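You operate a simulated robot arm through the tools that you are given. There is no shell and no other tool.

Carry out the task below with a simulated robot arm. There is one attempt and no reset: what you move stays moved.

Task
Wipe and wax the test plate, stand the tray's large sensor on it.
Fine: blue block to wipe, yellow block with wax from the tin; both go back. Set down upright: blue block, yellow block, large sensor. A coat counts when it lies all over at full strength: go over it till it gets no stronger. What is to be rubbed or washed off counts as gone when no trace of it is left.

The check looks at the end state, three seconds after you hand in, the way a careful person would. Anything else that was tipped, shoved, dropped, spilled or broken makes it a failure.

Robot
A 6-joint arm with a two-finger parallel gripper, fixed in place. Base frame: the origin is at the foot of the arm, x ahead of it, y to its left, z up; the work surface is at about z = 730. Readings come in mm, rad, newtons and seconds.
With the tool pointing down near the work surface it reaches from about 200 to 620 mm from the base axis. Its first joint turns from -1.152 to 1.152 rad. Payload 2.7 kg.
The TCP is the grasp point between the finger pads, 23 mm short of the fingertips. In the tool frame z runs along the fingers and y along their closing line. The gripper opens to 94 mm. The fingers are 38 mm wide and 10 mm thick; the gripper's body (54 by 96 mm) begins 39 mm behind the TCP.
Orientation is that of the tool frame in the base frame, as [roll, pitch, yaw] about the fixed x, y, z axes, in that order (R = Rz(yaw) Ry(pitch) Rx(roll)). With the fingers straight down and closing along the base's y, the tool's x points along the base's -x, its y along +y and its z along -z.

Tools
- The arm moves only by the tool servo_tool. Its argument "series" is a list of rows, each a list of 7 numbers: the turn, a rotation vector about the base's x, y, z in rad, then the shift along the base's x, y, z in mm, then the closure in counts, from 0 (fully open) to 255 (shut). In form: [[rx, ry, rz, x, y, z, fingers], ...]. A call has 1 to 20 rows; each row is the pose to reach, as a shift and turn from the pose commanded when the call began. A row lasts 0.2 s, in which the tool goes at most 50 mm and 0.15 rad; a call with a longer step from one row to the next is refused whole, and so is a gripper value outside its range. Where a pose cannot be reached the arm comes as near as it can. A force on the tool above 40 N (or 10 N above the force at the start of the call, whichever is more), or a blocked arm, ends the call early, and 0.2 s more pass. Each finger travels about 45 mm/s and halts on what it meets, pressing with about 34 N; the grip force reading is that of the motor and also rises with nothing between the fingers. The clock runs only during rows and for 0.2 s after the last one: add rows that repeat a pose to give the fingers time. The reply holds the time, the measured pose of the TCP, the force on the tool along the base axes, the opening and the grip force, in the units named above and with some noise, with the torque about the TCP (base axes, N m) and any sound that the robot's microphone picked up.
- Cameras (640 x 400 px; columns grow to the right, rows downward): "scene" is fixed at [68.5, -427.8, 1406]; the picture's right is [0.82, -0.57, 0.00], its down [-0.31, -0.44, -0.84] and it looks along [0.48, 0.69, -0.54] (base axes); focal length 374 px, centre (320, 200). "wrist" rides on the gripper at [86, 16, -75] in the tool frame; the picture's right is [-0.18, 0.98, 0.00], its down [-0.58, -0.11, -0.81] and it looks along [-0.79, -0.15, 0.59] (tool axes); focal length 243 px, centre (320, 200). There is no depth. A picture from a camera that has moved, and an enlarged one, comes with that camera's place and axes in the base frame and with its lens.
- grab_frame(camera): a new picture of that camera. It takes no simulated time.
- zoom(camera, box): a new picture of the part [left, top, right, bottom] of that camera's present view, enlarged. It takes no simulated time.
- sign_off(): hands the job in; it is judged then, once.

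Places have to be worked out from the pictures, the camera data and where the tool is seen. Open the gripper and draw the arm clear of the work before you hand the job in, unless the task says otherwise.

The tools are called by a JSON object that holds its "name" and its "arguments". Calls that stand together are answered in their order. servo_tool: Moves the arm, as the interface text tells. Its arguments: {"type":"object","properties":{"series":{"type":"array"}},"required":["series"]} The other tools are called the same way: grab_frame (camera) takes a picture; zoom (camera, box) takes an enlarged picture of a part of a camera's view; sign_off () hands the job in.

At the start:

```text
t: 0.0
position: [455.4, 160.8, 1064.4]
ee_rot: [-3.14, 0.0, -3.141]
contact_force: [0.9, -0.3, 0.6]
ft_torque: [0.0, 0.02, 0.0]
finger_gap: 93.9
grasp_force: 0.0
```

scene: 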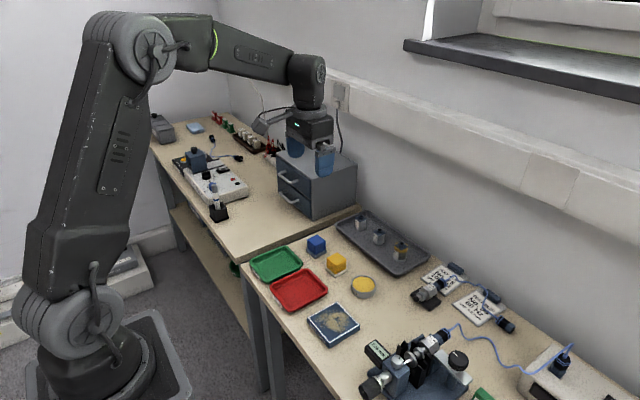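
wrist: 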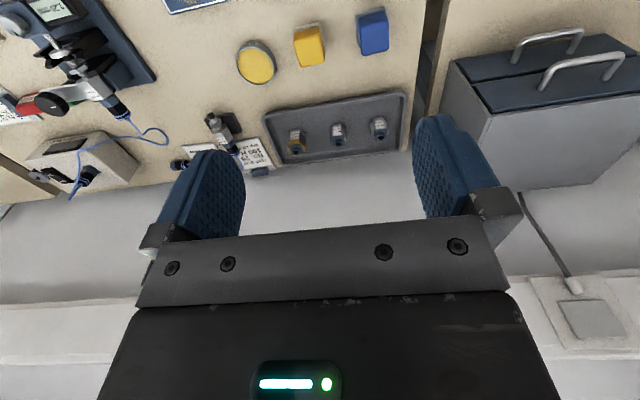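

I start by looking closely at the work area: blocks, tin, plate and tray in enlarged views.

{"name": "zoom", "arguments": {"camera": "scene", "box": [240, 200, 440, 350]}}

{"name": "zoom", "arguments": {"camera": "scene", "box": [330, 200, 430, 275]}}

{"name": "zoom", "arguments": {"camera": "wrist", "box": [160, 0, 440, 190]}}

```text
2.67 times, centred on (340, 275) of scene
camera zoom: at [68.5, -427.8, 1406.0], right [0.82, -0.57, 0.0], down [-0.31, -0.44, -0.84], along [0.48, 0.69, -0.54], focal length 996 px, centre (267, 0)
```

zoom: 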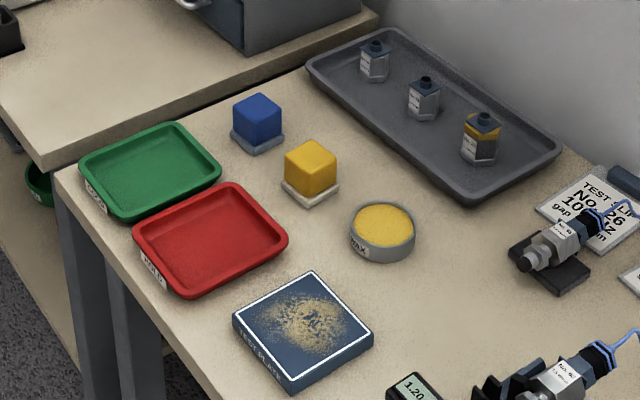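

```text
5.33 times, centred on (380, 238) of scene
camera zoom: at [68.5, -427.8, 1406.0], right [0.82, -0.57, 0.0], down [-0.31, -0.44, -0.84], along [0.48, 0.69, -0.54], focal length 1992 px, centre (0, 0)
```

zoom: 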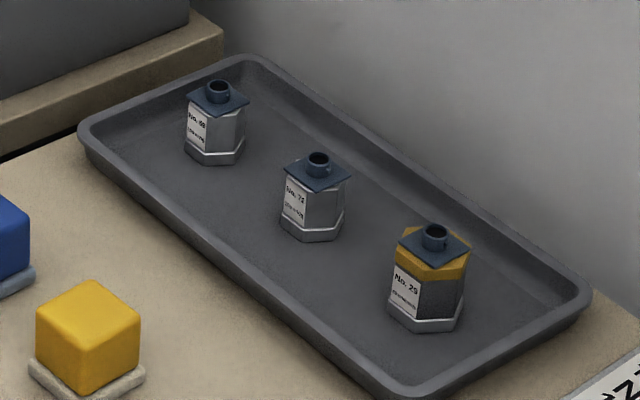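

```text
2.11 times, centred on (300, 95) of wrist
camera zoom: at [370.0, 176.4, 1138.8], right [0.18, 0.98, 0.0], down [0.58, -0.11, 0.81], along [0.79, -0.15, -0.59], focal length 511 px, centre (362, 421)
```

zoom: 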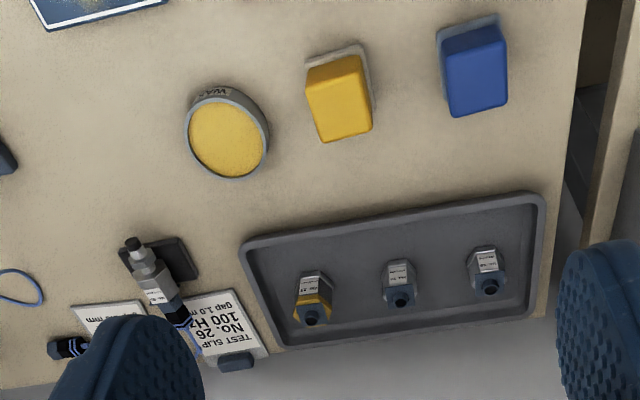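

Everything of interest lies on the near bench; the plate looks to be near (399,-3), the blue block near (505,216), yellow near (504,127), tin near (516,38), and the big sensor near (670,73). I move lower and closer to the base to get better wrist views.

{"name": "servo_tool", "arguments": {"series": [[0, 0, 0, -20, -5, -35, 0], [0, 0, 0, -40, -10, -70, 0], [0, 0, 0, -60, -15, -105, 0], [0, 0, 0, -80, -15, -140, 0], [0, 0, 0, -100, -15, -160, 0], [0, 0, 0, -100, -15, -160, 0]]}}

{"name": "grab_frame", "arguments": {"camera": "wrist"}}

{"name": "grab_frame", "arguments": {"camera": "scene"}}

```text
t: 1.4
position: [353.7, 146.8, 904.7]
ee_rot: [3.141, 0.0, 3.141]
contact_force: [0.1, -0.7, 0.0]
ft_torque: [-0.03, 0.0, -0.02]
finger_gap: 94.2
grasp_force: 0.1
```

```text
taken
camera wrist: at [268.7, 161.7, 979.7], right [0.18, 0.98, 0.0], down [0.58, -0.11, 0.81], along [0.79, -0.15, -0.59], focal length 243 px, centre (320, 200)
```

wrist: 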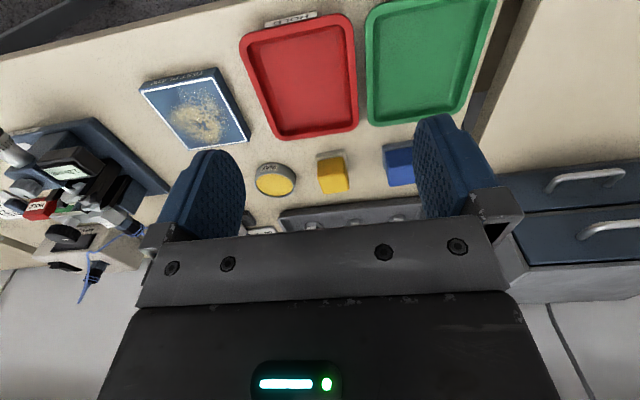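

```text
taken
```

scene: 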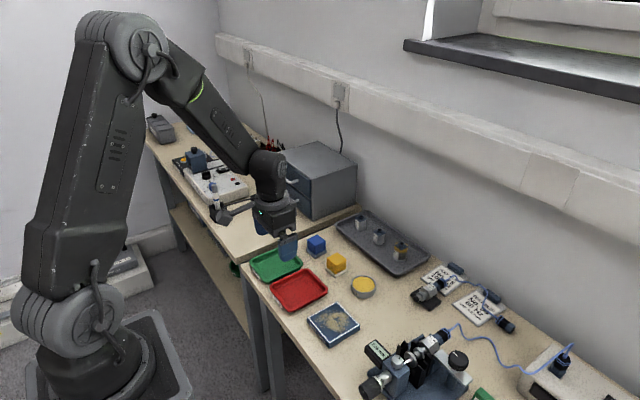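

{"name": "zoom", "arguments": {"camera": "wrist", "box": [130, 50, 290, 160]}}

{"name": "zoom", "arguments": {"camera": "wrist", "box": [240, 130, 440, 250]}}

{"name": "zoom", "arguments": {"camera": "scene", "box": [295, 220, 395, 300]}}

{"name": "zoom", "arguments": {"camera": "scene", "box": [295, 290, 375, 350]}}

```text
3.64 times, centred on (210, 105) of wrist
camera zoom: at [268.7, 161.7, 979.7], right [0.18, 0.98, 0.0], down [0.58, -0.11, 0.81], along [0.79, -0.15, -0.59], focal length 882 px, centre (720, 546)
```

zoom: 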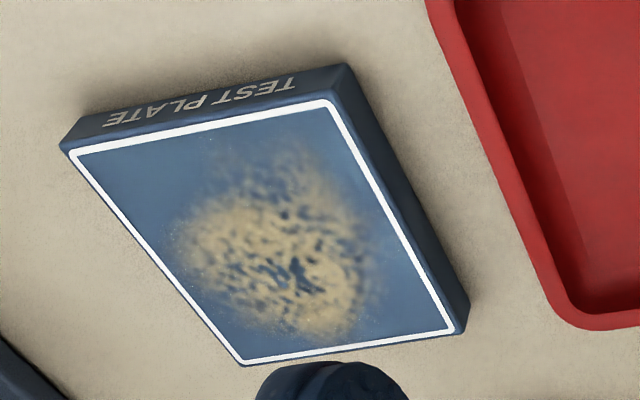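

```text
3.20 times, centred on (340, 190) of wrist
camera zoom: at [268.7, 161.7, 979.7], right [0.18, 0.98, 0.0], down [0.58, -0.11, 0.81], along [0.79, -0.15, -0.59], focal length 776 px, centre (256, 232)
```

zoom: 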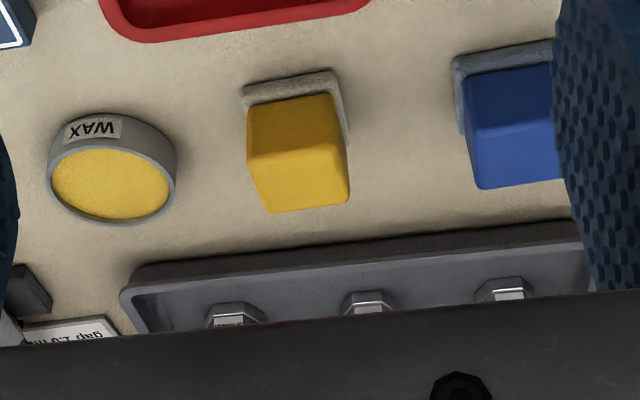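

```text
5.00 times, centred on (345, 260) of scene
camera zoom: at [68.5, -427.8, 1406.0], right [0.82, -0.57, 0.0], down [-0.31, -0.44, -0.84], along [0.48, 0.69, -0.54], focal length 1867 px, centre (195, -100)
```

zoom: 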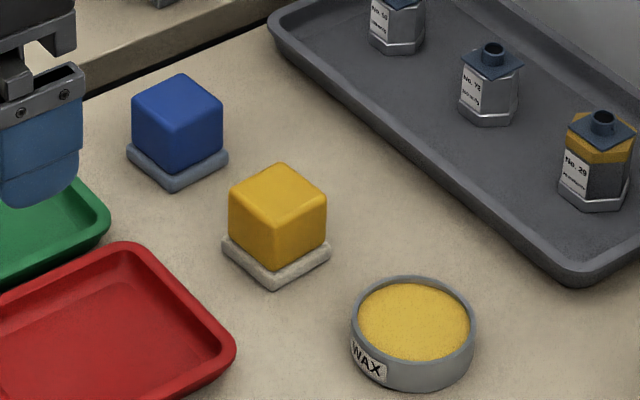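

```text
6.67 times, centred on (335, 320) of scene
camera zoom: at [68.5, -427.8, 1406.0], right [0.82, -0.57, 0.0], down [-0.31, -0.44, -0.84], along [0.48, 0.69, -0.54], focal length 2490 px, centre (220, -600)
```

zoom: 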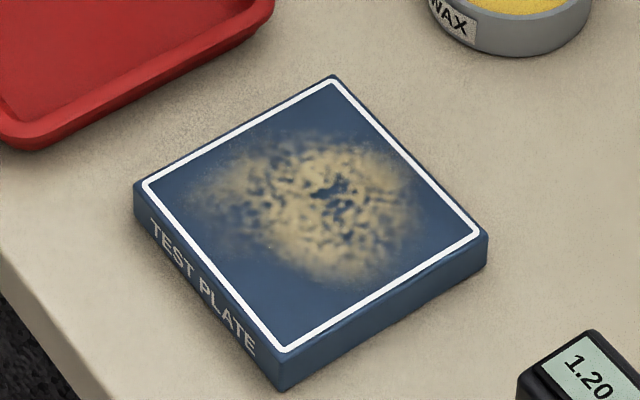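

The blocks sit on felt soles slightly wider than the blocks themselves, and they're turned a few degrees. I move forward to look more steeply at the blocks and the tin before gripping.

{"name": "servo_tool", "arguments": {"series": [[0, 0, 0, 35, -12, -10, 0], [0, 0, 0, 70, -24, -20, 0], [0, 0, 0, 100, -36, -30, 0], [0, 0, 0, 120, -46, -40, 0], [0, 0, 0, 120, -46, -40, 0]]}}

{"name": "grab_frame", "arguments": {"camera": "wrist"}}

{"name": "grab_frame", "arguments": {"camera": "scene"}}

```text
t: 2.6
position: [476.7, 100.4, 865.2]
ee_rot: [3.141, 0.0, -3.141]
contact_force: [-0.3, 0.0, 0.1]
ft_torque: [0.0, -0.01, -0.01]
finger_gap: 94.1
grasp_force: 0.0
```

```text
taken
camera wrist: at [390.4, 115.3, 938.8], right [0.18, 0.98, 0.0], down [0.58, -0.11, 0.81], along [0.79, -0.15, -0.59], focal length 243 px, centre (320, 200)
```

wrist: 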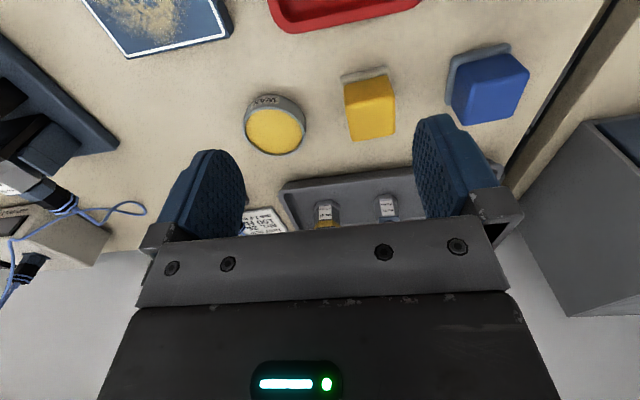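

```text
taken
```

scene: 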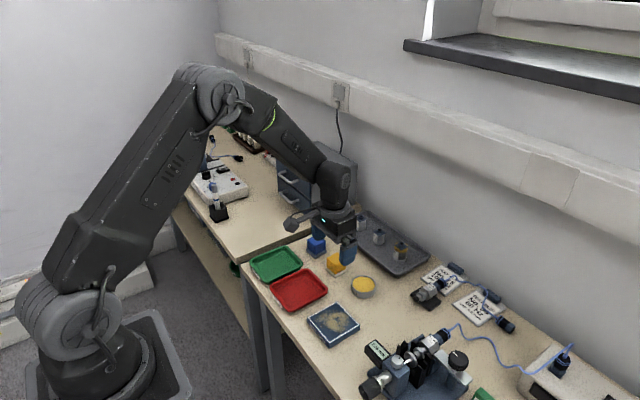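

{"name": "zoom", "arguments": {"camera": "wrist", "box": [230, 30, 550, 230]}}

{"name": "zoom", "arguments": {"camera": "wrist", "box": [230, 60, 410, 170]}}

{"name": "zoom", "arguments": {"camera": "wrist", "box": [420, 20, 560, 140]}}

```text
2.00 times, centred on (390, 130) of wrist
camera zoom: at [390.4, 115.3, 938.8], right [0.18, 0.98, 0.0], down [0.58, -0.11, 0.81], along [0.79, -0.15, -0.59], focal length 485 px, centre (180, 340)
```

zoom: 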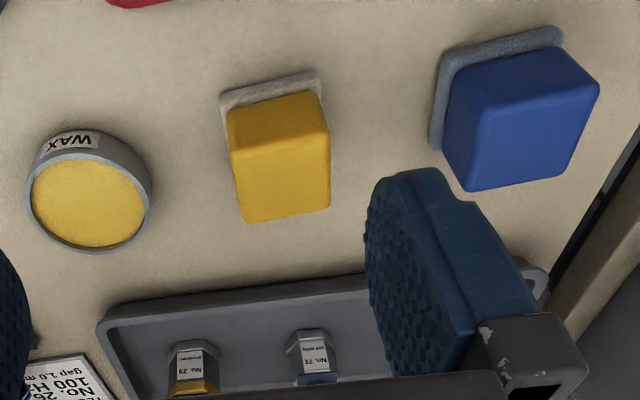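

```text
3.56 times, centred on (320, 115) of wrist
camera zoom: at [390.4, 115.3, 938.8], right [0.18, 0.98, 0.0], down [0.58, -0.11, 0.81], along [0.79, -0.15, -0.59], focal length 863 px, centre (320, 502)
```

zoom: 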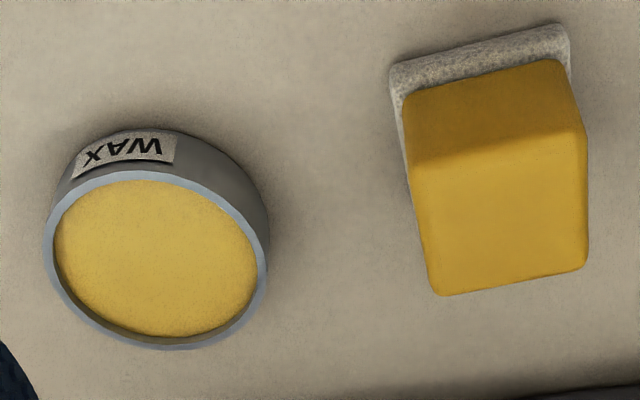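

```text
3.33 times, centred on (490, 80) of wrist
camera zoom: at [390.4, 115.3, 938.8], right [0.18, 0.98, 0.0], down [0.58, -0.11, 0.81], along [0.79, -0.15, -0.59], focal length 809 px, centre (-247, 600)
```

zoom: 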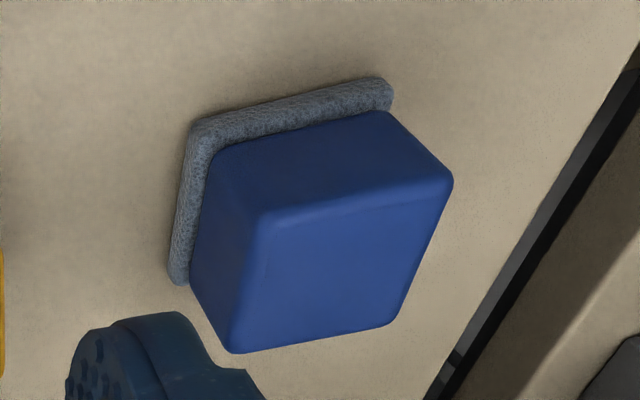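

From these views: blue at about (516.5,226.5), yellow at (516,135), both turned about 4° counter-clockwise, tops near z=770, soles about 41 mm square; tin centre about (530,45), rim near z=749. I move above the blue block, turn by 4° and check from above.

{"name": "servo_tool", "arguments": {"series": [[0, 0, 0.02, 10, 32, 0, 30], [0, 0, 0.04, 20, 64, 0, 60], [0, 0, 0.06, 30, 96, 0, 60], [0, 0, 0.07, 41, 126.7, 0, 60], [0, 0, 0.07, 41, 126.7, -20, 60], [0, 0, 0.07, 41, 126.7, -40, 60], [0, 0, 0.07, 41, 126.7, -40, 60]]}}

{"name": "grab_frame", "arguments": {"camera": "wrist"}}

{"name": "grab_frame", "arguments": {"camera": "scene"}}

```text
t: 4.2
position: [517.6, 226.5, 825.0]
ee_rot: [3.141, 0.001, -3.072]
contact_force: [-0.1, 0.6, 0.3]
ft_torque: [0.03, 0.0, 0.01]
finger_gap: 71.9
grasp_force: 0.0
```

```text
taken
camera wrist: at [430.1, 236.0, 898.6], right [0.11, 0.99, 0.0], down [0.59, -0.07, 0.81], along [0.8, -0.09, -0.59], focal length 243 px, centre (320, 200)
```

wrist: 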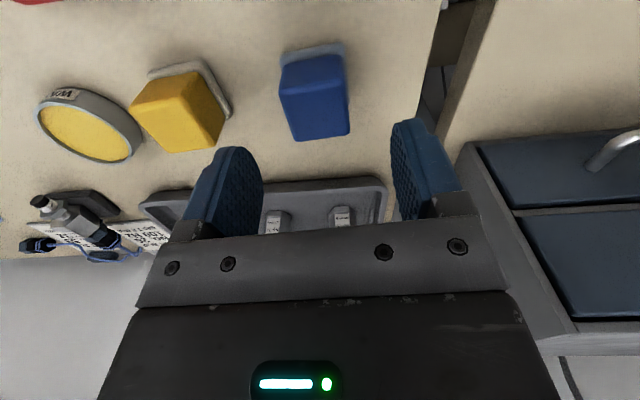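

```text
taken
```

scene: 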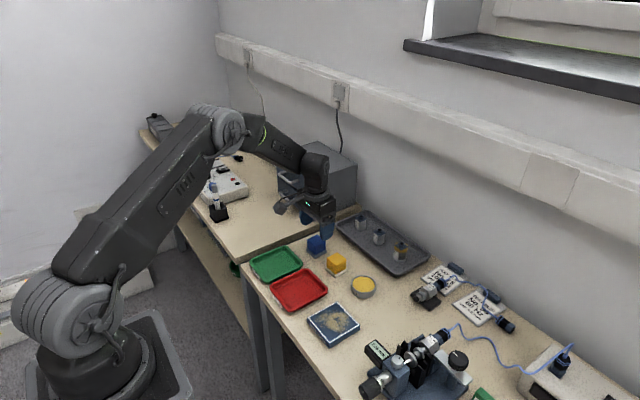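

The block's top appears centred under the TCP as predicted. I zoom to confirm alignment before descending.

{"name": "zoom", "arguments": {"camera": "wrist", "box": [240, 30, 400, 160]}}

{"name": "zoom", "arguments": {"camera": "scene", "box": [270, 190, 370, 270]}}

```text
3.08 times, centred on (320, 95) of wrist
camera zoom: at [430.1, 236.0, 898.6], right [0.11, 0.99, 0.0], down [0.59, -0.07, 0.81], along [0.8, -0.09, -0.59], focal length 746 px, centre (320, 523)
```

zoom: 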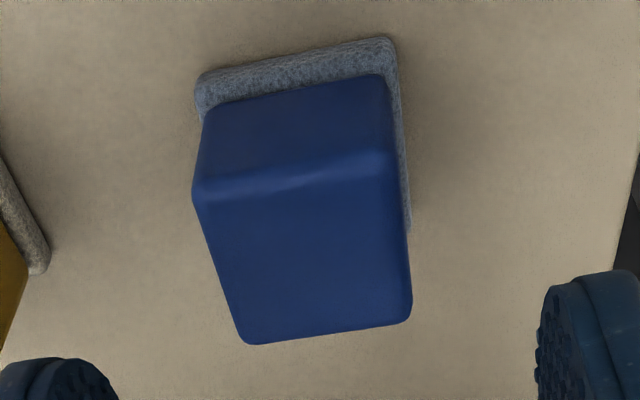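

```text
5.00 times, centred on (320, 230) of scene
camera zoom: at [68.5, -427.8, 1406.0], right [0.82, -0.57, 0.0], down [-0.31, -0.44, -0.84], along [0.48, 0.69, -0.54], focal length 1867 px, centre (320, 50)
```

zoom: 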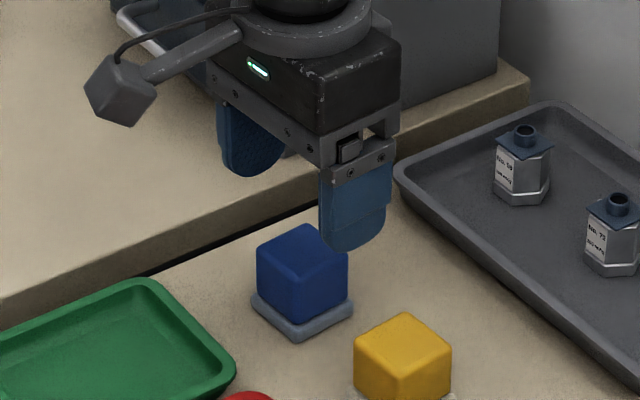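

Block is centred within about 1 mm and aligned. I descend to TCP z≈770 (fingertips ≈747, above the sole) and close the fingers.

{"name": "servo_tool", "arguments": {"series": [[0, 0, 0, -0.5, -1.3, -20, 60], [0, 0, 0, -0.5, -1.3, -40, 60], [0, 0, 0, -0.5, -1.3, -54, 60], [0, 0, 0, -0.5, -1.3, -54, 60], [0, 0, 0, -0.5, -1.3, -54, 120], [0, 0, 0, -0.5, -1.3, -54, 160], [0, 0, 0, -0.5, -1.3, -54, 220], [0, 0, 0, -0.5, -1.3, -54, 220], [0, 0, 0, -0.5, -1.3, -54, 220], [0, 0, 0, -0.5, -1.3, -54, 220]]}}

{"name": "grab_frame", "arguments": {"camera": "wrist"}}

{"name": "zoom", "arguments": {"camera": "scene", "box": [270, 190, 370, 270]}}

```text
t: 6.4
position: [515.9, 224.5, 770.4]
ee_rot: [-3.141, 0.0, -3.072]
contact_force: [-0.1, -0.4, -0.3]
ft_torque: [0.0, 0.0, 0.0]
finger_gap: 37.0
grasp_force: 33.3
```

```text
taken
camera wrist: at [429.3, 234.4, 845.1], right [0.11, 0.99, 0.0], down [0.59, -0.07, 0.81], along [0.8, -0.09, -0.59], focal length 243 px, centre (320, 200)
```

wrist: 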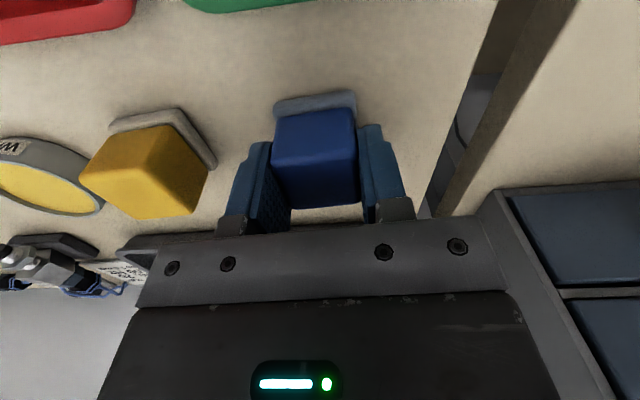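

```text
5.00 times, centred on (320, 230) of scene
camera zoom: at [68.5, -427.8, 1406.0], right [0.82, -0.57, 0.0], down [-0.31, -0.44, -0.84], along [0.48, 0.69, -0.54], focal length 1867 px, centre (320, 50)
```

zoom: 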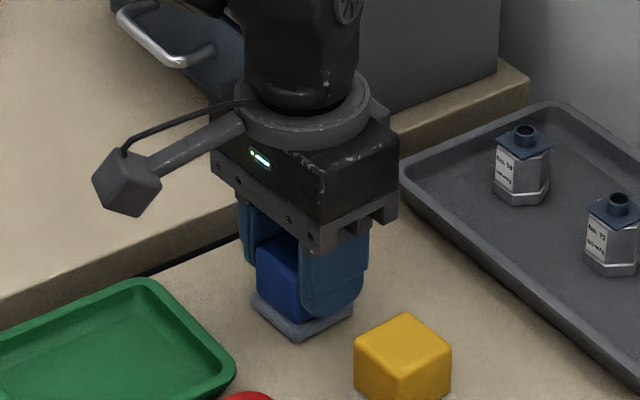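

Gripped at 37 mm with 33 N. I lift it and look whether the sole comes along.

{"name": "servo_tool", "arguments": {"series": [[0, 0, 0, 0, 0, 10, 220], [0, 0, 0, 0, 0, 30, 220], [0, 0, 0, 0, 0, 60, 220], [0, 0, 0, 0, 0, 80, 220], [0, 0, 0, 0, 0, 80, 220]]}}

{"name": "grab_frame", "arguments": {"camera": "wrist"}}

{"name": "zoom", "arguments": {"camera": "scene", "box": [270, 190, 370, 270]}}

```text
t: 7.6
position: [516.5, 226.3, 851.3]
ee_rot: [-3.141, -0.001, -3.072]
contact_force: [-0.5, 0.3, -0.9]
ft_torque: [0.02, 0.02, 0.0]
finger_gap: 37.1
grasp_force: 33.6
```

```text
taken
camera wrist: at [429.7, 235.4, 925.4], right [0.11, 0.99, 0.0], down [0.59, -0.07, 0.81], along [0.8, -0.09, -0.59], focal length 243 px, centre (320, 200)
```

wrist: 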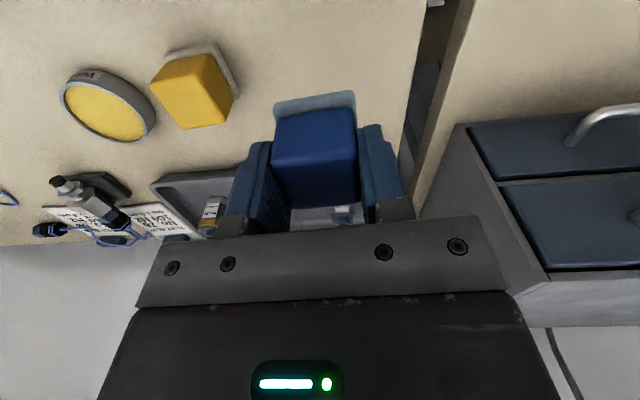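

```text
5.00 times, centred on (320, 230) of scene
camera zoom: at [68.5, -427.8, 1406.0], right [0.82, -0.57, 0.0], down [-0.31, -0.44, -0.84], along [0.48, 0.69, -0.54], focal length 1867 px, centre (320, 50)
```

zoom: 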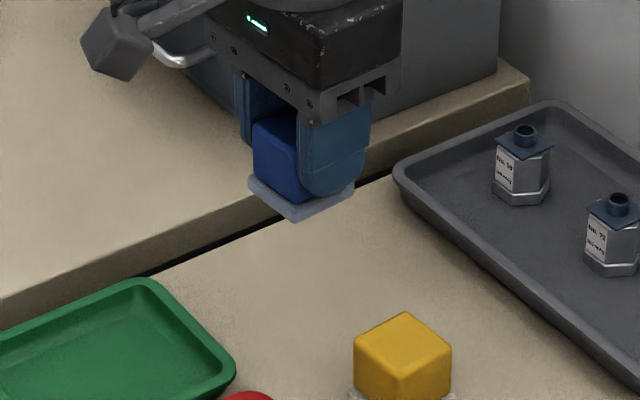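

The felt sole is part of the block, and nothing else moved. I now carry it over to just behind the plate to view the plate from a steep angle.

{"name": "servo_tool", "arguments": {"series": [[0, 0, -0.01, -25, -33, 10, 220], [0, 0, -0.02, -50, -67, 20, 220], [0, 0, -0.03, -75, -100, 30, 220], [0, 0, -0.04, -100, -134, 40, 220], [0, 0, -0.05, -125, -167, 50, 220], [0, 0, -0.06, -150, -200, 50, 220], [0, 0, -0.07, -176, -235, 50, 220], [0, 0, -0.07, -176, -235, 50, 220]]}}

{"name": "grab_frame", "arguments": {"camera": "wrist"}}

{"name": "grab_frame", "arguments": {"camera": "scene"}}

```text
t: 9.4
position: [338.6, -10.6, 900.9]
ee_rot: [3.14, 0.0, -3.141]
contact_force: [-0.5, -0.7, -0.1]
ft_torque: [-0.02, -0.03, 0.02]
finger_gap: 36.8
grasp_force: 33.9
```

```text
taken
camera wrist: at [253.7, 5.4, 975.1], right [0.18, 0.98, 0.0], down [0.58, -0.11, 0.81], along [0.79, -0.15, -0.59], focal length 243 px, centre (320, 200)
```

wrist: 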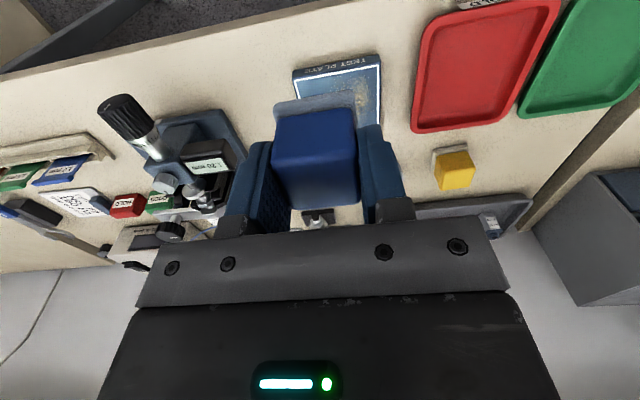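

```text
taken
```

scene: 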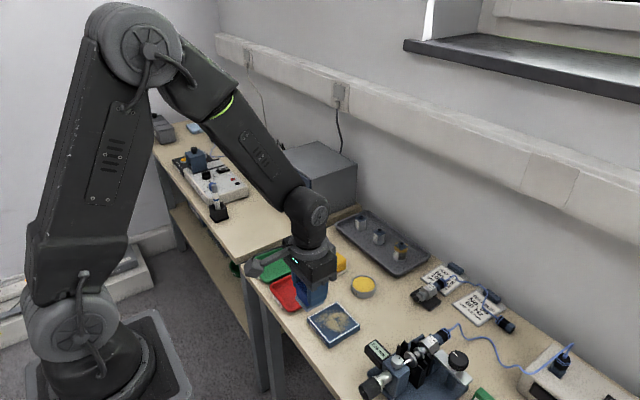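

The held block hides part of the plate, so I shift sideways to see the whole plate past it.

{"name": "servo_tool", "arguments": {"series": [[0, 0, 0, 12, 35, 0, 220], [0, 0, 0, 24, 70, 0, 220], [0, 0, 0, 40, 110, 0, 220], [0, 0, 0, 40, 110, 0, 220]]}}

{"name": "zoom", "arguments": {"camera": "wrist", "box": [140, 20, 300, 140]}}

{"name": "grab_frame", "arguments": {"camera": "wrist"}}

```text
t: 10.4
position: [379.8, 101.7, 899.2]
ee_rot: [-3.141, 0.0, 3.14]
contact_force: [0.3, 0.6, 0.1]
ft_torque: [-0.04, 0.01, 0.0]
finger_gap: 37.2
grasp_force: 33.8
```

```text
3.33 times, centred on (220, 80) of wrist
camera zoom: at [294.9, 117.2, 975.3], right [0.18, 0.98, 0.0], down [0.58, -0.11, 0.81], along [0.79, -0.15, -0.59], focal length 809 px, centre (653, 600)
```

zoom: 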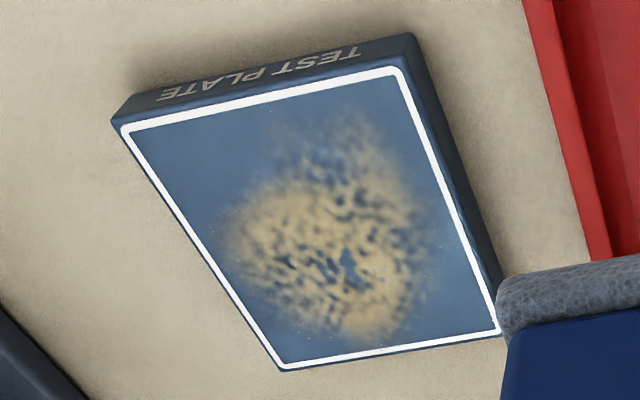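

```text
taken
camera wrist: at [294.9, 117.2, 975.3], right [0.18, 0.98, 0.0], down [0.58, -0.11, 0.81], along [0.79, -0.15, -0.59], focal length 243 px, centre (320, 200)
```

wrist: 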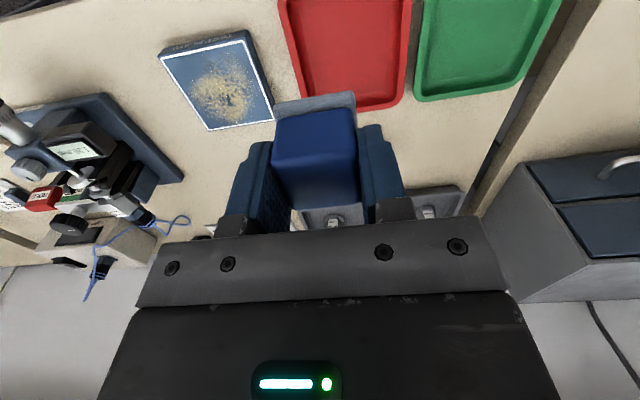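

Plate refined: 80×80 mm, x 366–447, y −43 to 37, centre (406.7,−2.9), top about z=745. I move above its centre and then lower gently toward the predicted contact at TCP z≈785.

{"name": "servo_tool", "arguments": {"series": [[0, 0, 0, 8, -34, -20, 220], [0, 0, 0, 16, -68, -40, 220], [0, 0, 0, 26.8, -103.1, -60, 220], [0, 0, 0, 26.8, -103.1, -90.4, 220], [0, 0, 0, 26.8, -103.1, -105, 220], [0, 0, 0, 26.8, -103.1, -111, 220], [0, 0, 0, 26.8, -103.1, -111, 220]]}}

{"name": "zoom", "arguments": {"camera": "scene", "box": [270, 250, 390, 340]}}

```text
t: 12.0
position: [407.6, -2.9, 789.8]
ee_rot: [3.141, 0.0, -3.141]
contact_force: [0.8, -0.5, 0.2]
ft_torque: [0.0, -0.01, 0.02]
finger_gap: 37.2
grasp_force: 34.2
```

```text
4.44 times, centred on (330, 295) of scene
camera zoom: at [68.5, -427.8, 1406.0], right [0.82, -0.57, 0.0], down [-0.31, -0.44, -0.84], along [0.48, 0.69, -0.54], focal length 1660 px, centre (276, -222)
```

zoom: 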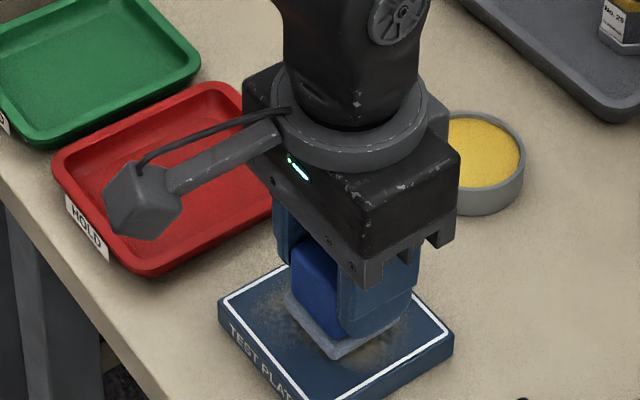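

At z=789.4, just above the plate and not touching (force near zero). I lower in 1 mm steps to find contact.

{"name": "servo_tool", "arguments": {"series": [[0, 0, 0, 0, 0, -2, 220], [0, 0, 0, 0, 0, -3, 220], [0, 0, 0, 0, 0, -4, 220], [0, 0, 0, 0, 0, -4, 220]]}}

```text
t: 13.0
position: [408.5, -2.1, 786.0]
ee_rot: [-3.142, 0.002, 3.141]
contact_force: [-6.7, 1.2, 30.4]
ft_torque: [-0.01, 0.22, -0.01]
finger_gap: 37.0
grasp_force: 33.7
```

Contact is already 30 N at commanded z=785.4, so the surface is a little higher than estimated; I back off to a lighter press.

{"name": "servo_tool", "arguments": {"series": [[0, 0, 0, 0, 0, 1, 220], [0, 0, 0, 0, 0, 1, 220]]}}

```text
t: 13.6
position: [408.3, -1.6, 786.0]
ee_rot: [3.141, 0.005, -3.14]
contact_force: [2.0, -0.2, 13.0]
ft_torque: [0.01, -0.1, 0.01]
finger_gap: 37.3
grasp_force: 33.8
```

13 N at 786.4 — a suitable press. I make a first trial stroke across y and back and check forces and that the plate stays put.

{"name": "servo_tool", "arguments": {"series": [[0, 0, 0, 0, 10, 0, 220], [0, 0, 0, 0, 20, 0, 220], [0, 0, 0, 0, 10, 0, 220], [0, 0, 0, 0, 0, 0, 220], [0, 0, 0, 0, -10, 0, 220], [0, 0, 0, 0, -20, 0, 220], [0, 0, 0, 0, -10, 0, 220], [0, 0, 0, 0, 0, 0, 220]]}}

{"name": "zoom", "arguments": {"camera": "scene", "box": [270, 250, 390, 340]}}

{"name": "grab_frame", "arguments": {"camera": "wrist"}}

```text
t: 15.4
position: [407.1, -2.0, 786.3]
ee_rot: [-3.14, 0.001, 3.141]
contact_force: [1.2, -7.2, 18.2]
ft_torque: [-0.22, -0.13, -0.02]
finger_gap: 37.1
grasp_force: 33.8
```

```text
4.44 times, centred on (330, 295) of scene
camera zoom: at [68.3, -427.9, 1406.0], right [0.82, -0.57, 0.0], down [-0.31, -0.44, -0.84], along [0.48, 0.69, -0.54], focal length 1660 px, centre (276, -222)
```

zoom: 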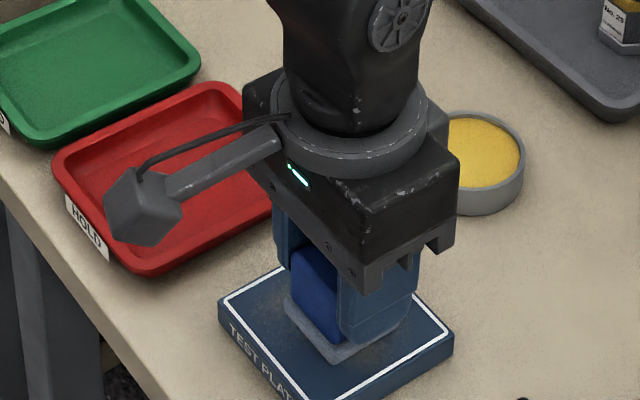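

```text
taken
camera wrist: at [321.3, 12.2, 860.7], right [0.18, 0.98, 0.0], down [0.58, -0.11, 0.81], along [0.79, -0.15, -0.59], focal length 243 px, centre (320, 200)
```

wrist: 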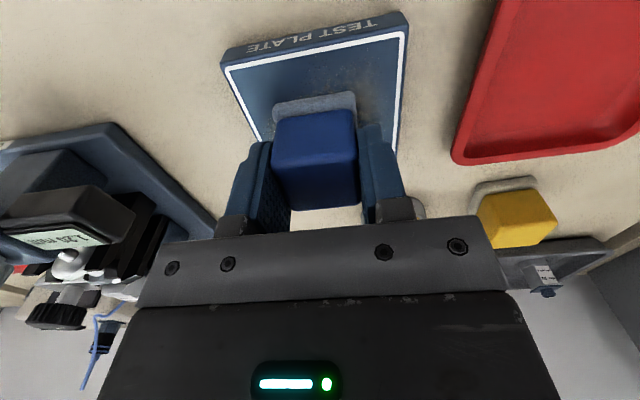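

The stroke works: dust thins out, the plate stays where it was, forces under 20 N. I now raster over the whole plate in lanes.

{"name": "servo_tool", "arguments": {"series": [[0, 0, 0, -11, 0, 0, 220], [0, 0, 0, -22, 0, 0, 220], [0, 0, 0, -22, 11, 0, 220], [0, 0, 0, -22, 22, 0, 220], [0, 0, 0, -22, 11, 0, 220], [0, 0, 0, -22, 0, 0, 220], [0, 0, 0, -22, -11, 0, 220], [0, 0, 0, -22, -22, 0, 220], [0, 0, 0, -11, -22, 0, 220], [0, 0, 0, -11, -11, 0, 220], [0, 0, 0, -11, 0, 0, 220], [0, 0, 0, -11, 11, 0, 220], [0, 0, 0, -11, 22, 0, 220], [0, 0, 0, 0, 22, 0, 220], [0, 0, 0, 0, 11, 0, 220], [0, 0, 0, 0, 0, 0, 220], [0, 0, 0, 0, -11, 0, 220], [0, 0, 0, 0, -22, 0, 220], [0, 0, 0, 11, -22, 0, 220], [0, 0, 0, 11, -11, 0, 220]]}}

{"name": "zoom", "arguments": {"camera": "scene", "box": [270, 250, 390, 340]}}

```text
t: 19.6
position: [418.5, -14.4, 786.5]
ee_rot: [-3.141, -0.003, -3.141]
contact_force: [-0.6, 0.0, 0.5]
ft_torque: [0.0, 0.0, 0.0]
finger_gap: 36.9
grasp_force: 33.9
```

```text
4.44 times, centred on (330, 295) of scene
camera zoom: at [68.5, -427.8, 1406.0], right [0.82, -0.57, 0.0], down [-0.31, -0.44, -0.84], along [0.48, 0.69, -0.54], focal length 1660 px, centre (276, -222)
```

zoom: 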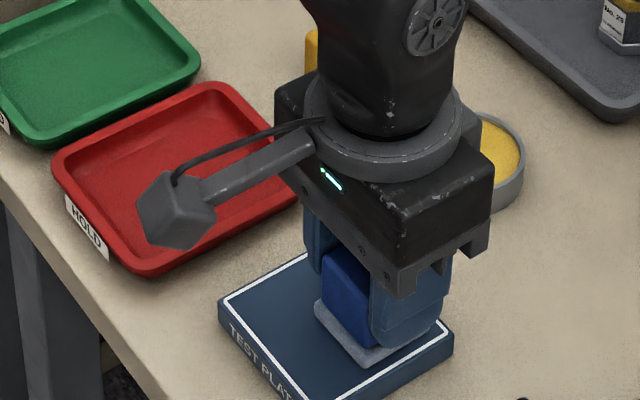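

The near half looks clean, but contact has faded to ~0.5 N here. I lower by 0.6 mm to restore the press and read the force.

{"name": "servo_tool", "arguments": {"series": [[0, 0, 0, 0, 0, -0.6, 220], [0, 0, 0, 0, 0, -0.6, 220]]}}

```text
t: 20.2
position: [418.7, -12.2, 786.3]
ee_rot: [3.141, 0.001, 3.141]
contact_force: [-2.3, 0.0, 6.5]
ft_torque: [-0.06, 0.01, 0.02]
finger_gap: 37.0
grasp_force: 33.7
```

{"name": "servo_tool", "arguments": {"series": [[0, 0, 0, 0, 11, -0.4, 220], [0, 0, 0, 0, 22, -0.4, 220], [0, 0, 0, 0, 33, -0.4, 220], [0, 0, 0, 11, 33, -0.4, 220], [0, 0, 0, 11, 22, -0.4, 220], [0, 0, 0, 11, 11, -0.4, 220], [0, 0, 0, 11, 0, -0.4, 220], [0, 0, 0, 11, -11, -0.4, 220], [0, 0, 0, 0, -11, -0.4, 220], [0, 0, 0, -11, -11, -0.4, 220], [0, 0, 0, -22, -11, -0.4, 220], [0, 0, 0, -33, -11, -0.4, 220], [0, 0, 0, -33, 0, -0.4, 220], [0, 0, 0, -22, 0, -0.4, 220], [0, 0, 0, -11, 0, -0.4, 220], [0, 0, 0, 0, 0, -0.4, 220], [0, 0, 0, 11, 0, -0.4, 220], [0, 0, 0, 11, 11, -0.4, 220], [0, 0, 0, 0, 11, -0.4, 220], [0, 0, 0, -11, 11, -0.4, 220]]}}

{"name": "zoom", "arguments": {"camera": "scene", "box": [270, 250, 390, 340]}}

```text
t: 24.4
position: [406.6, -2.7, 785.0]
ee_rot: [-3.14, -0.001, 3.141]
contact_force: [0.0, -0.3, 0.2]
ft_torque: [0.02, 0.0, 0.0]
finger_gap: 37.1
grasp_force: 34.6
```

```text
4.44 times, centred on (330, 295) of scene
camera zoom: at [68.6, -427.8, 1406.0], right [0.82, -0.57, 0.0], down [-0.31, -0.44, -0.84], along [0.48, 0.69, -0.54], focal length 1660 px, centre (276, -222)
```

zoom: 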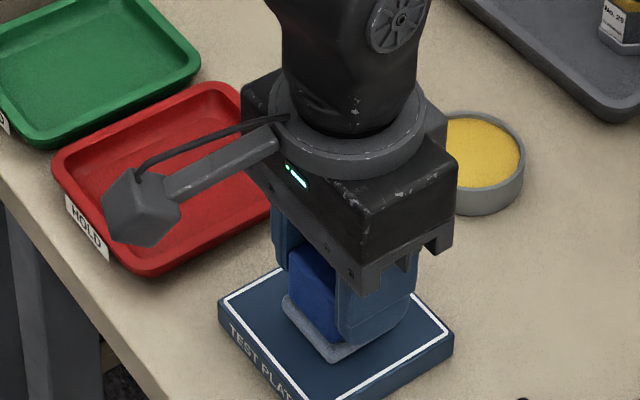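

Contact has faded again (block probably creeps up slightly in the grip). I lift and move aside to inspect the plate.

{"name": "servo_tool", "arguments": {"series": [[0, 0, 0, 0, 0, 15, 220], [0, 0, 0, -5, 30, 50, 220], [0, 0, 0, -15, 65, 80, 220], [0, 0, 0, -27, 103, 114, 220], [0, 0, 0, -27, 103, 114, 220]]}}

{"name": "zoom", "arguments": {"camera": "wrist", "box": [140, 20, 300, 140]}}

{"name": "zoom", "arguments": {"camera": "scene", "box": [300, 290, 370, 350]}}

{"name": "grab_frame", "arguments": {"camera": "wrist"}}

```text
refused: row 4 steps farther than a row can; nothing moved
```

```text
3.33 times, centred on (220, 80) of wrist
camera zoom: at [321.0, 12.9, 859.9], right [0.18, 0.98, 0.0], down [0.58, -0.11, 0.81], along [0.79, -0.15, -0.59], focal length 809 px, centre (653, 600)
```

zoom: 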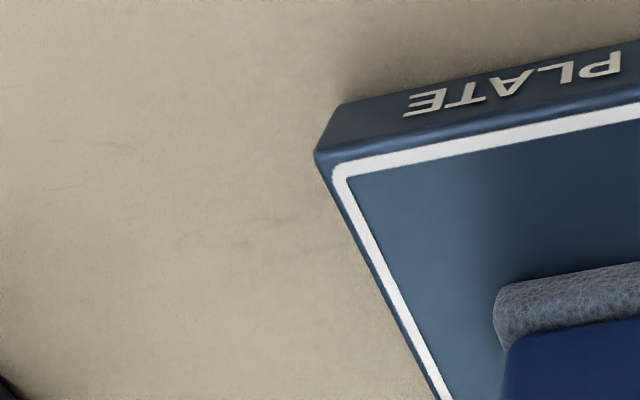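

```text
6.67 times, centred on (335, 320) of scene
camera zoom: at [68.6, -427.8, 1406.0], right [0.82, -0.57, 0.0], down [-0.31, -0.44, -0.84], along [0.48, 0.69, -0.54], focal length 2490 px, centre (220, -600)
```

zoom: 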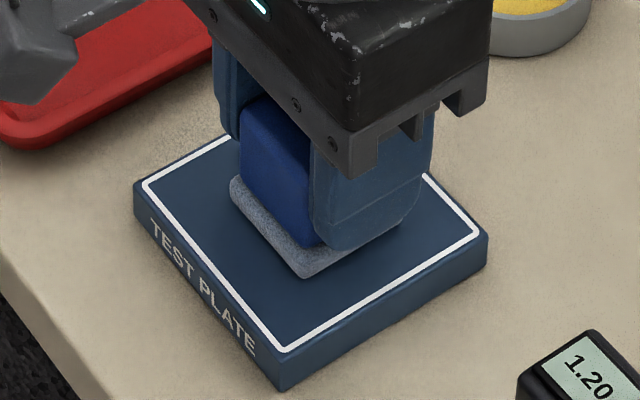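

```text
taken
camera wrist: at [321.0, 12.9, 859.9], right [0.18, 0.98, 0.0], down [0.58, -0.11, 0.81], along [0.79, -0.15, -0.59], focal length 243 px, centre (320, 200)
```

wrist: 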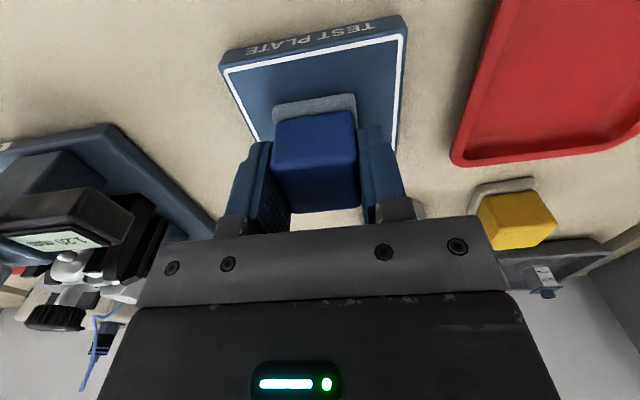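

The lift was refused for a step too long; I repeat with smaller steps.

{"name": "servo_tool", "arguments": {"series": [[0, 0, 0, 0, 0, 15, 220], [0, 0, 0, -5, 30, 45, 220], [0, 0, 0, -12, 60, 75, 220], [0, 0, 0, -20, 85, 100, 220], [0, 0, 0, -27, 103, 115, 220], [0, 0, 0, -27, 103, 115, 220]]}}

{"name": "zoom", "arguments": {"camera": "wrist", "box": [140, 20, 300, 140]}}

{"name": "zoom", "arguments": {"camera": "scene", "box": [300, 290, 370, 350]}}

{"name": "grab_frame", "arguments": {"camera": "wrist"}}

```text
t: 25.8
position: [379.4, 100.1, 900.4]
ee_rot: [3.141, 0.0, 3.141]
contact_force: [-0.5, -0.4, 0.0]
ft_torque: [0.02, 0.04, -0.01]
finger_gap: 37.3
grasp_force: 34.2
```

```text
3.33 times, centred on (220, 80) of wrist
camera zoom: at [293.8, 115.9, 975.3], right [0.18, 0.98, 0.0], down [0.58, -0.11, 0.81], along [0.79, -0.15, -0.59], focal length 809 px, centre (653, 600)
```

zoom: 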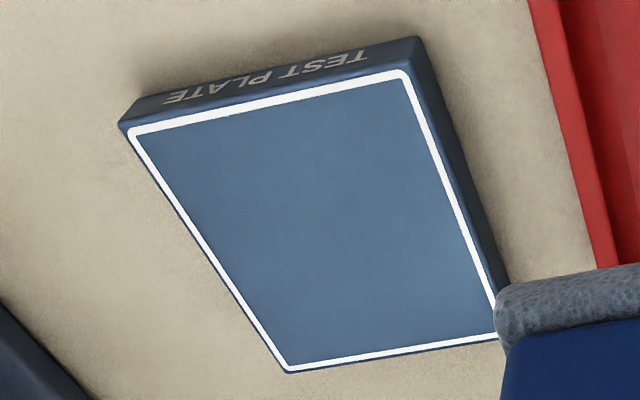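

```text
6.67 times, centred on (335, 320) of scene
camera zoom: at [68.5, -427.7, 1406.0], right [0.82, -0.57, 0.0], down [-0.31, -0.44, -0.84], along [0.48, 0.69, -0.54], focal length 2490 px, centre (220, -600)
```

zoom: 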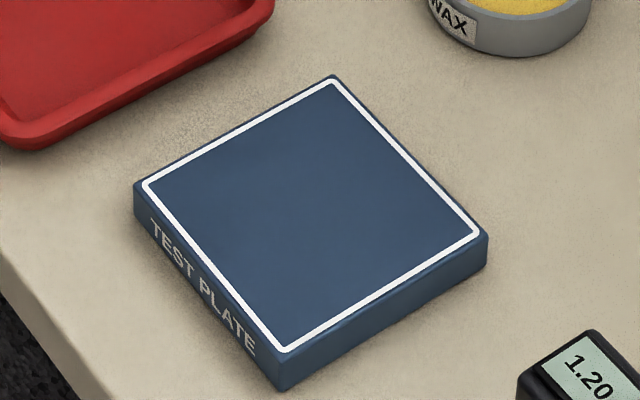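

```text
taken
camera wrist: at [293.8, 115.9, 975.3], right [0.18, 0.98, 0.0], down [0.58, -0.11, 0.81], along [0.79, -0.15, -0.59], focal length 243 px, centre (320, 200)
```

wrist: 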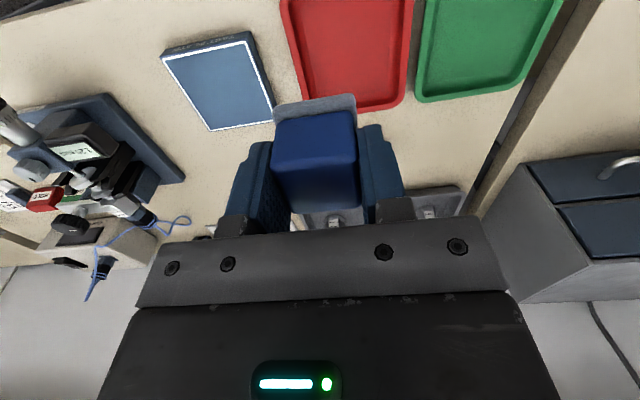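

The plate looks clean; I zoom deeper for faint leftovers.

{"name": "zoom", "arguments": {"camera": "wrist", "box": [160, 30, 240, 90]}}

{"name": "zoom", "arguments": {"camera": "wrist", "box": [190, 75, 280, 135]}}

{"name": "zoom", "arguments": {"camera": "scene", "box": [312, 300, 362, 335]}}

```text
6.67 times, centred on (200, 60) of wrist
camera zoom: at [293.8, 115.9, 975.3], right [0.18, 0.98, 0.0], down [0.58, -0.11, 0.81], along [0.79, -0.15, -0.59], focal length 1618 px, centre (1120, 1133)
```

zoom: 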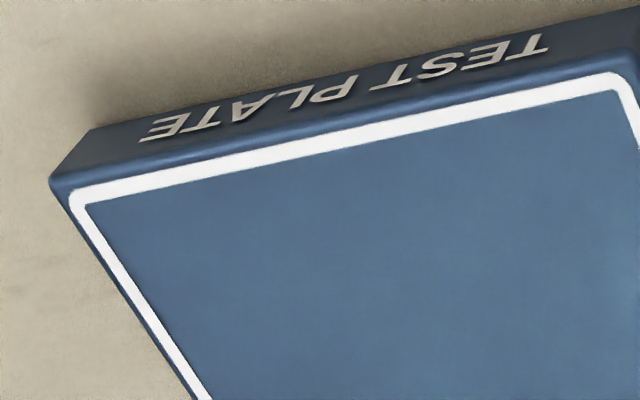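

```text
6.67 times, centred on (235, 105) of wrist
camera zoom: at [293.8, 115.9, 975.3], right [0.18, 0.98, 0.0], down [0.58, -0.11, 0.81], along [0.79, -0.15, -0.59], focal length 1618 px, centre (887, 833)
```

zoom: 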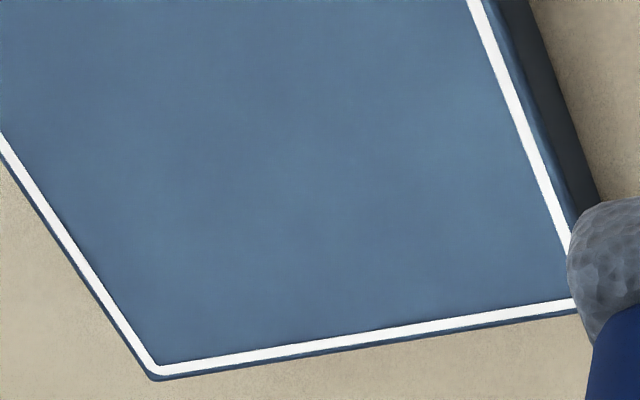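

```text
11.43 times, centred on (337, 318) of scene
camera zoom: at [68.5, -427.7, 1406.0], right [0.82, -0.57, 0.0], down [-0.31, -0.44, -0.84], along [0.48, 0.69, -0.54], focal length 4268 px, centre (126, -1143)
```

zoom: 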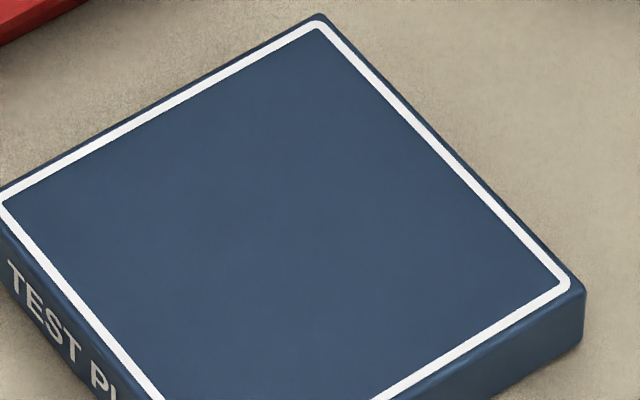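

It looks clean, but part of the last pass had little pressure, so I go over it once more to be sure. I return over the centre and find contact again.

{"name": "servo_tool", "arguments": {"series": [[0, 0, 0, 7, -18, -15, 220], [0, 0, 0, 15, -43, -40, 220], [0, 0, 0, 22, -73, -70, 220], [0, 0, 0, 27, -103, -100, 220], [0, 0, 0, 27, -103, -112, 220], [0, 0, 0, 27, -103, -115, 220], [0, 0, 0, 27, -103, -115.6, 220], [0, 0, 0, 27, -103, -115.6, 220]]}}

```text
t: 27.6
position: [407.3, -1.9, 785.5]
ee_rot: [3.141, -0.001, -3.141]
contact_force: [-0.2, -0.5, -0.4]
ft_torque: [0.02, 0.0, 0.0]
finger_gap: 37.1
grasp_force: 33.8
```

{"name": "servo_tool", "arguments": {"series": [[0, 0, 0, 0, 0, -0.5, 220], [0, 0, 0, 0, 0, -0.5, 220]]}}

```text
t: 28.2
position: [405.6, -3.4, 785.0]
ee_rot: [-3.141, 0.001, 3.14]
contact_force: [-1.6, 0.4, 2.0]
ft_torque: [0.0, 0.11, -0.03]
finger_gap: 36.8
grasp_force: 34.3
```

Contact begins at about 784.3; I run the full raster with gradual small lowering to keep a light press.

{"name": "servo_tool", "arguments": {"series": [[0, 0, 0, -11, 0, -0.5, 220], [0, 0, 0, -22, 0, -0.5, 220], [0, 0, 0, -22, 11, -0.5, 220], [0, 0, 0, -22, 22, -0.5, 220], [0, 0, 0, -22, 7, -0.5, 220], [0, 0, 0, -22, -8, -0.6, 220], [0, 0, 0, -22, -22, -0.6, 220], [0, 0, 0, -7, -22, -0.6, 220], [0, 0, 0, -7, -8, -0.6, 220], [0, 0, 0, -7, 7, -0.7, 220], [0, 0, 0, -7, 22, -0.7, 220], [0, 0, 0, 8, 22, -0.7, 220], [0, 0, 0, 8, 7, -0.7, 220], [0, 0, 0, 8, -8, -0.8, 220], [0, 0, 0, 8, -22, -0.8, 220], [0, 0, 0, 22, -22, -0.8, 220], [0, 0, 0, 22, -8, -0.8, 220], [0, 0, 0, 22, 7, -0.9, 220], [0, 0, 0, 22, 22, -0.9, 220], [0, 0, 0, 22, 10, -0.9, 220]]}}

```text
t: 32.4
position: [430.1, 8.3, 783.3]
ee_rot: [3.14, 0.001, 3.14]
contact_force: [0.6, 6.7, 17.3]
ft_torque: [0.19, 0.12, -0.08]
finger_gap: 37.2
grasp_force: 33.9
```

Good firm contact (17 N) through this pass. A few cross strokes along x, then lift to inspect.

{"name": "servo_tool", "arguments": {"series": [[0, 0, 0, -14, 0, 0, 220], [0, 0, 0, -29, 0, 0, 220], [0, 0, 0, -44, 0, 0, 220], [0, 0, 0, -44, -15, 0, 220], [0, 0, 0, -29, -15, 0, 220], [0, 0, 0, -14, -15, 0, 220], [0, 0, 0, 0, -15, 0, 220], [0, 0, 0, 0, -32, 0, 220], [0, 0, 0, -14, -32, 0, 220], [0, 0, 0, -29, -32, 0, 220], [0, 0, 0, -44, -32, 0, 220], [0, 0, 0, -29, -10, 0, 220], [0, 0, 0, -29, -10, 15, 220], [0, 0, 0, -35, 20, 40, 220], [0, 0, 0, -42, 50, 70, 220], [0, 0, 0, -48, 75, 95, 220], [0, 0, 0, -49, 93, 117, 220], [0, 0, 0, -49, 93, 117, 220]]}}

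{"name": "zoom", "arguments": {"camera": "wrist", "box": [140, 20, 300, 140]}}

{"name": "zoom", "arguments": {"camera": "scene", "box": [300, 290, 370, 350]}}

{"name": "grab_frame", "arguments": {"camera": "wrist"}}

```text
t: 36.2
position: [379.8, 101.3, 899.8]
ee_rot: [-3.141, -0.002, -3.141]
contact_force: [-0.1, 1.1, 0.4]
ft_torque: [0.01, -0.01, -0.02]
finger_gap: 37.1
grasp_force: 33.9
```

```text
3.33 times, centred on (220, 80) of wrist
camera zoom: at [294.1, 116.5, 974.6], right [0.18, 0.98, 0.0], down [0.58, -0.11, 0.81], along [0.79, -0.15, -0.59], focal length 809 px, centre (653, 600)
```

zoom: 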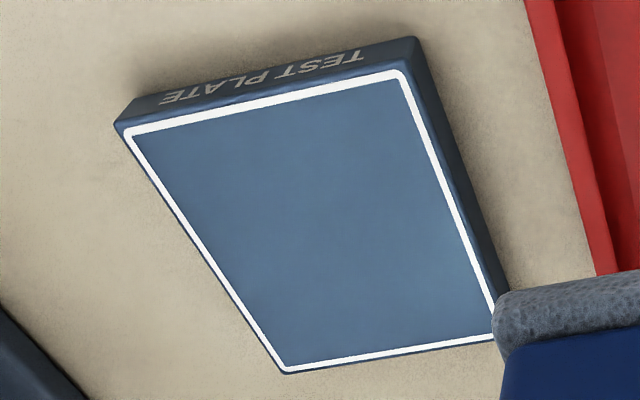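

```text
6.67 times, centred on (335, 320) of scene
camera zoom: at [68.5, -427.7, 1406.0], right [0.82, -0.57, 0.0], down [-0.31, -0.44, -0.84], along [0.48, 0.69, -0.54], focal length 2490 px, centre (220, -600)
```

zoom: 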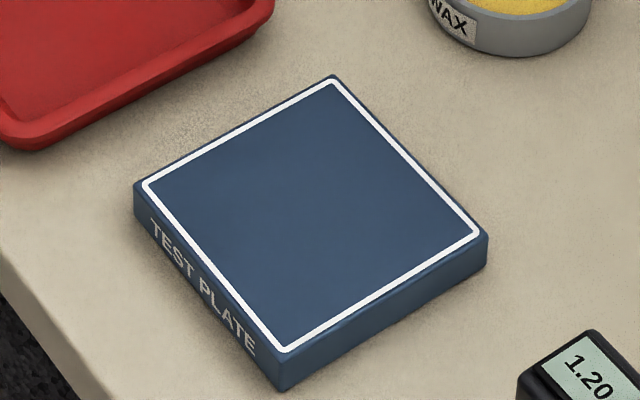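

```text
taken
camera wrist: at [294.1, 116.5, 974.6], right [0.18, 0.98, 0.0], down [0.58, -0.11, 0.81], along [0.79, -0.15, -0.59], focal length 243 px, centre (320, 200)
```

wrist: 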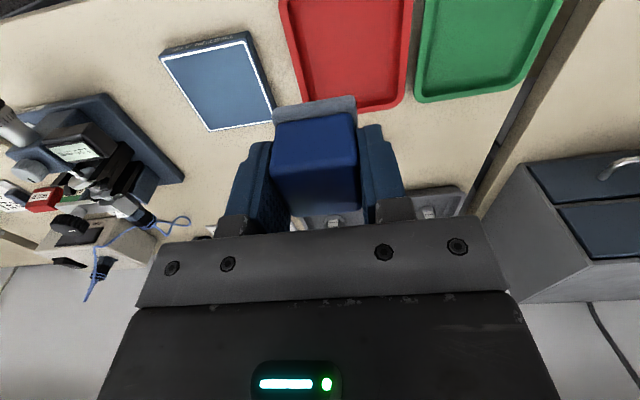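

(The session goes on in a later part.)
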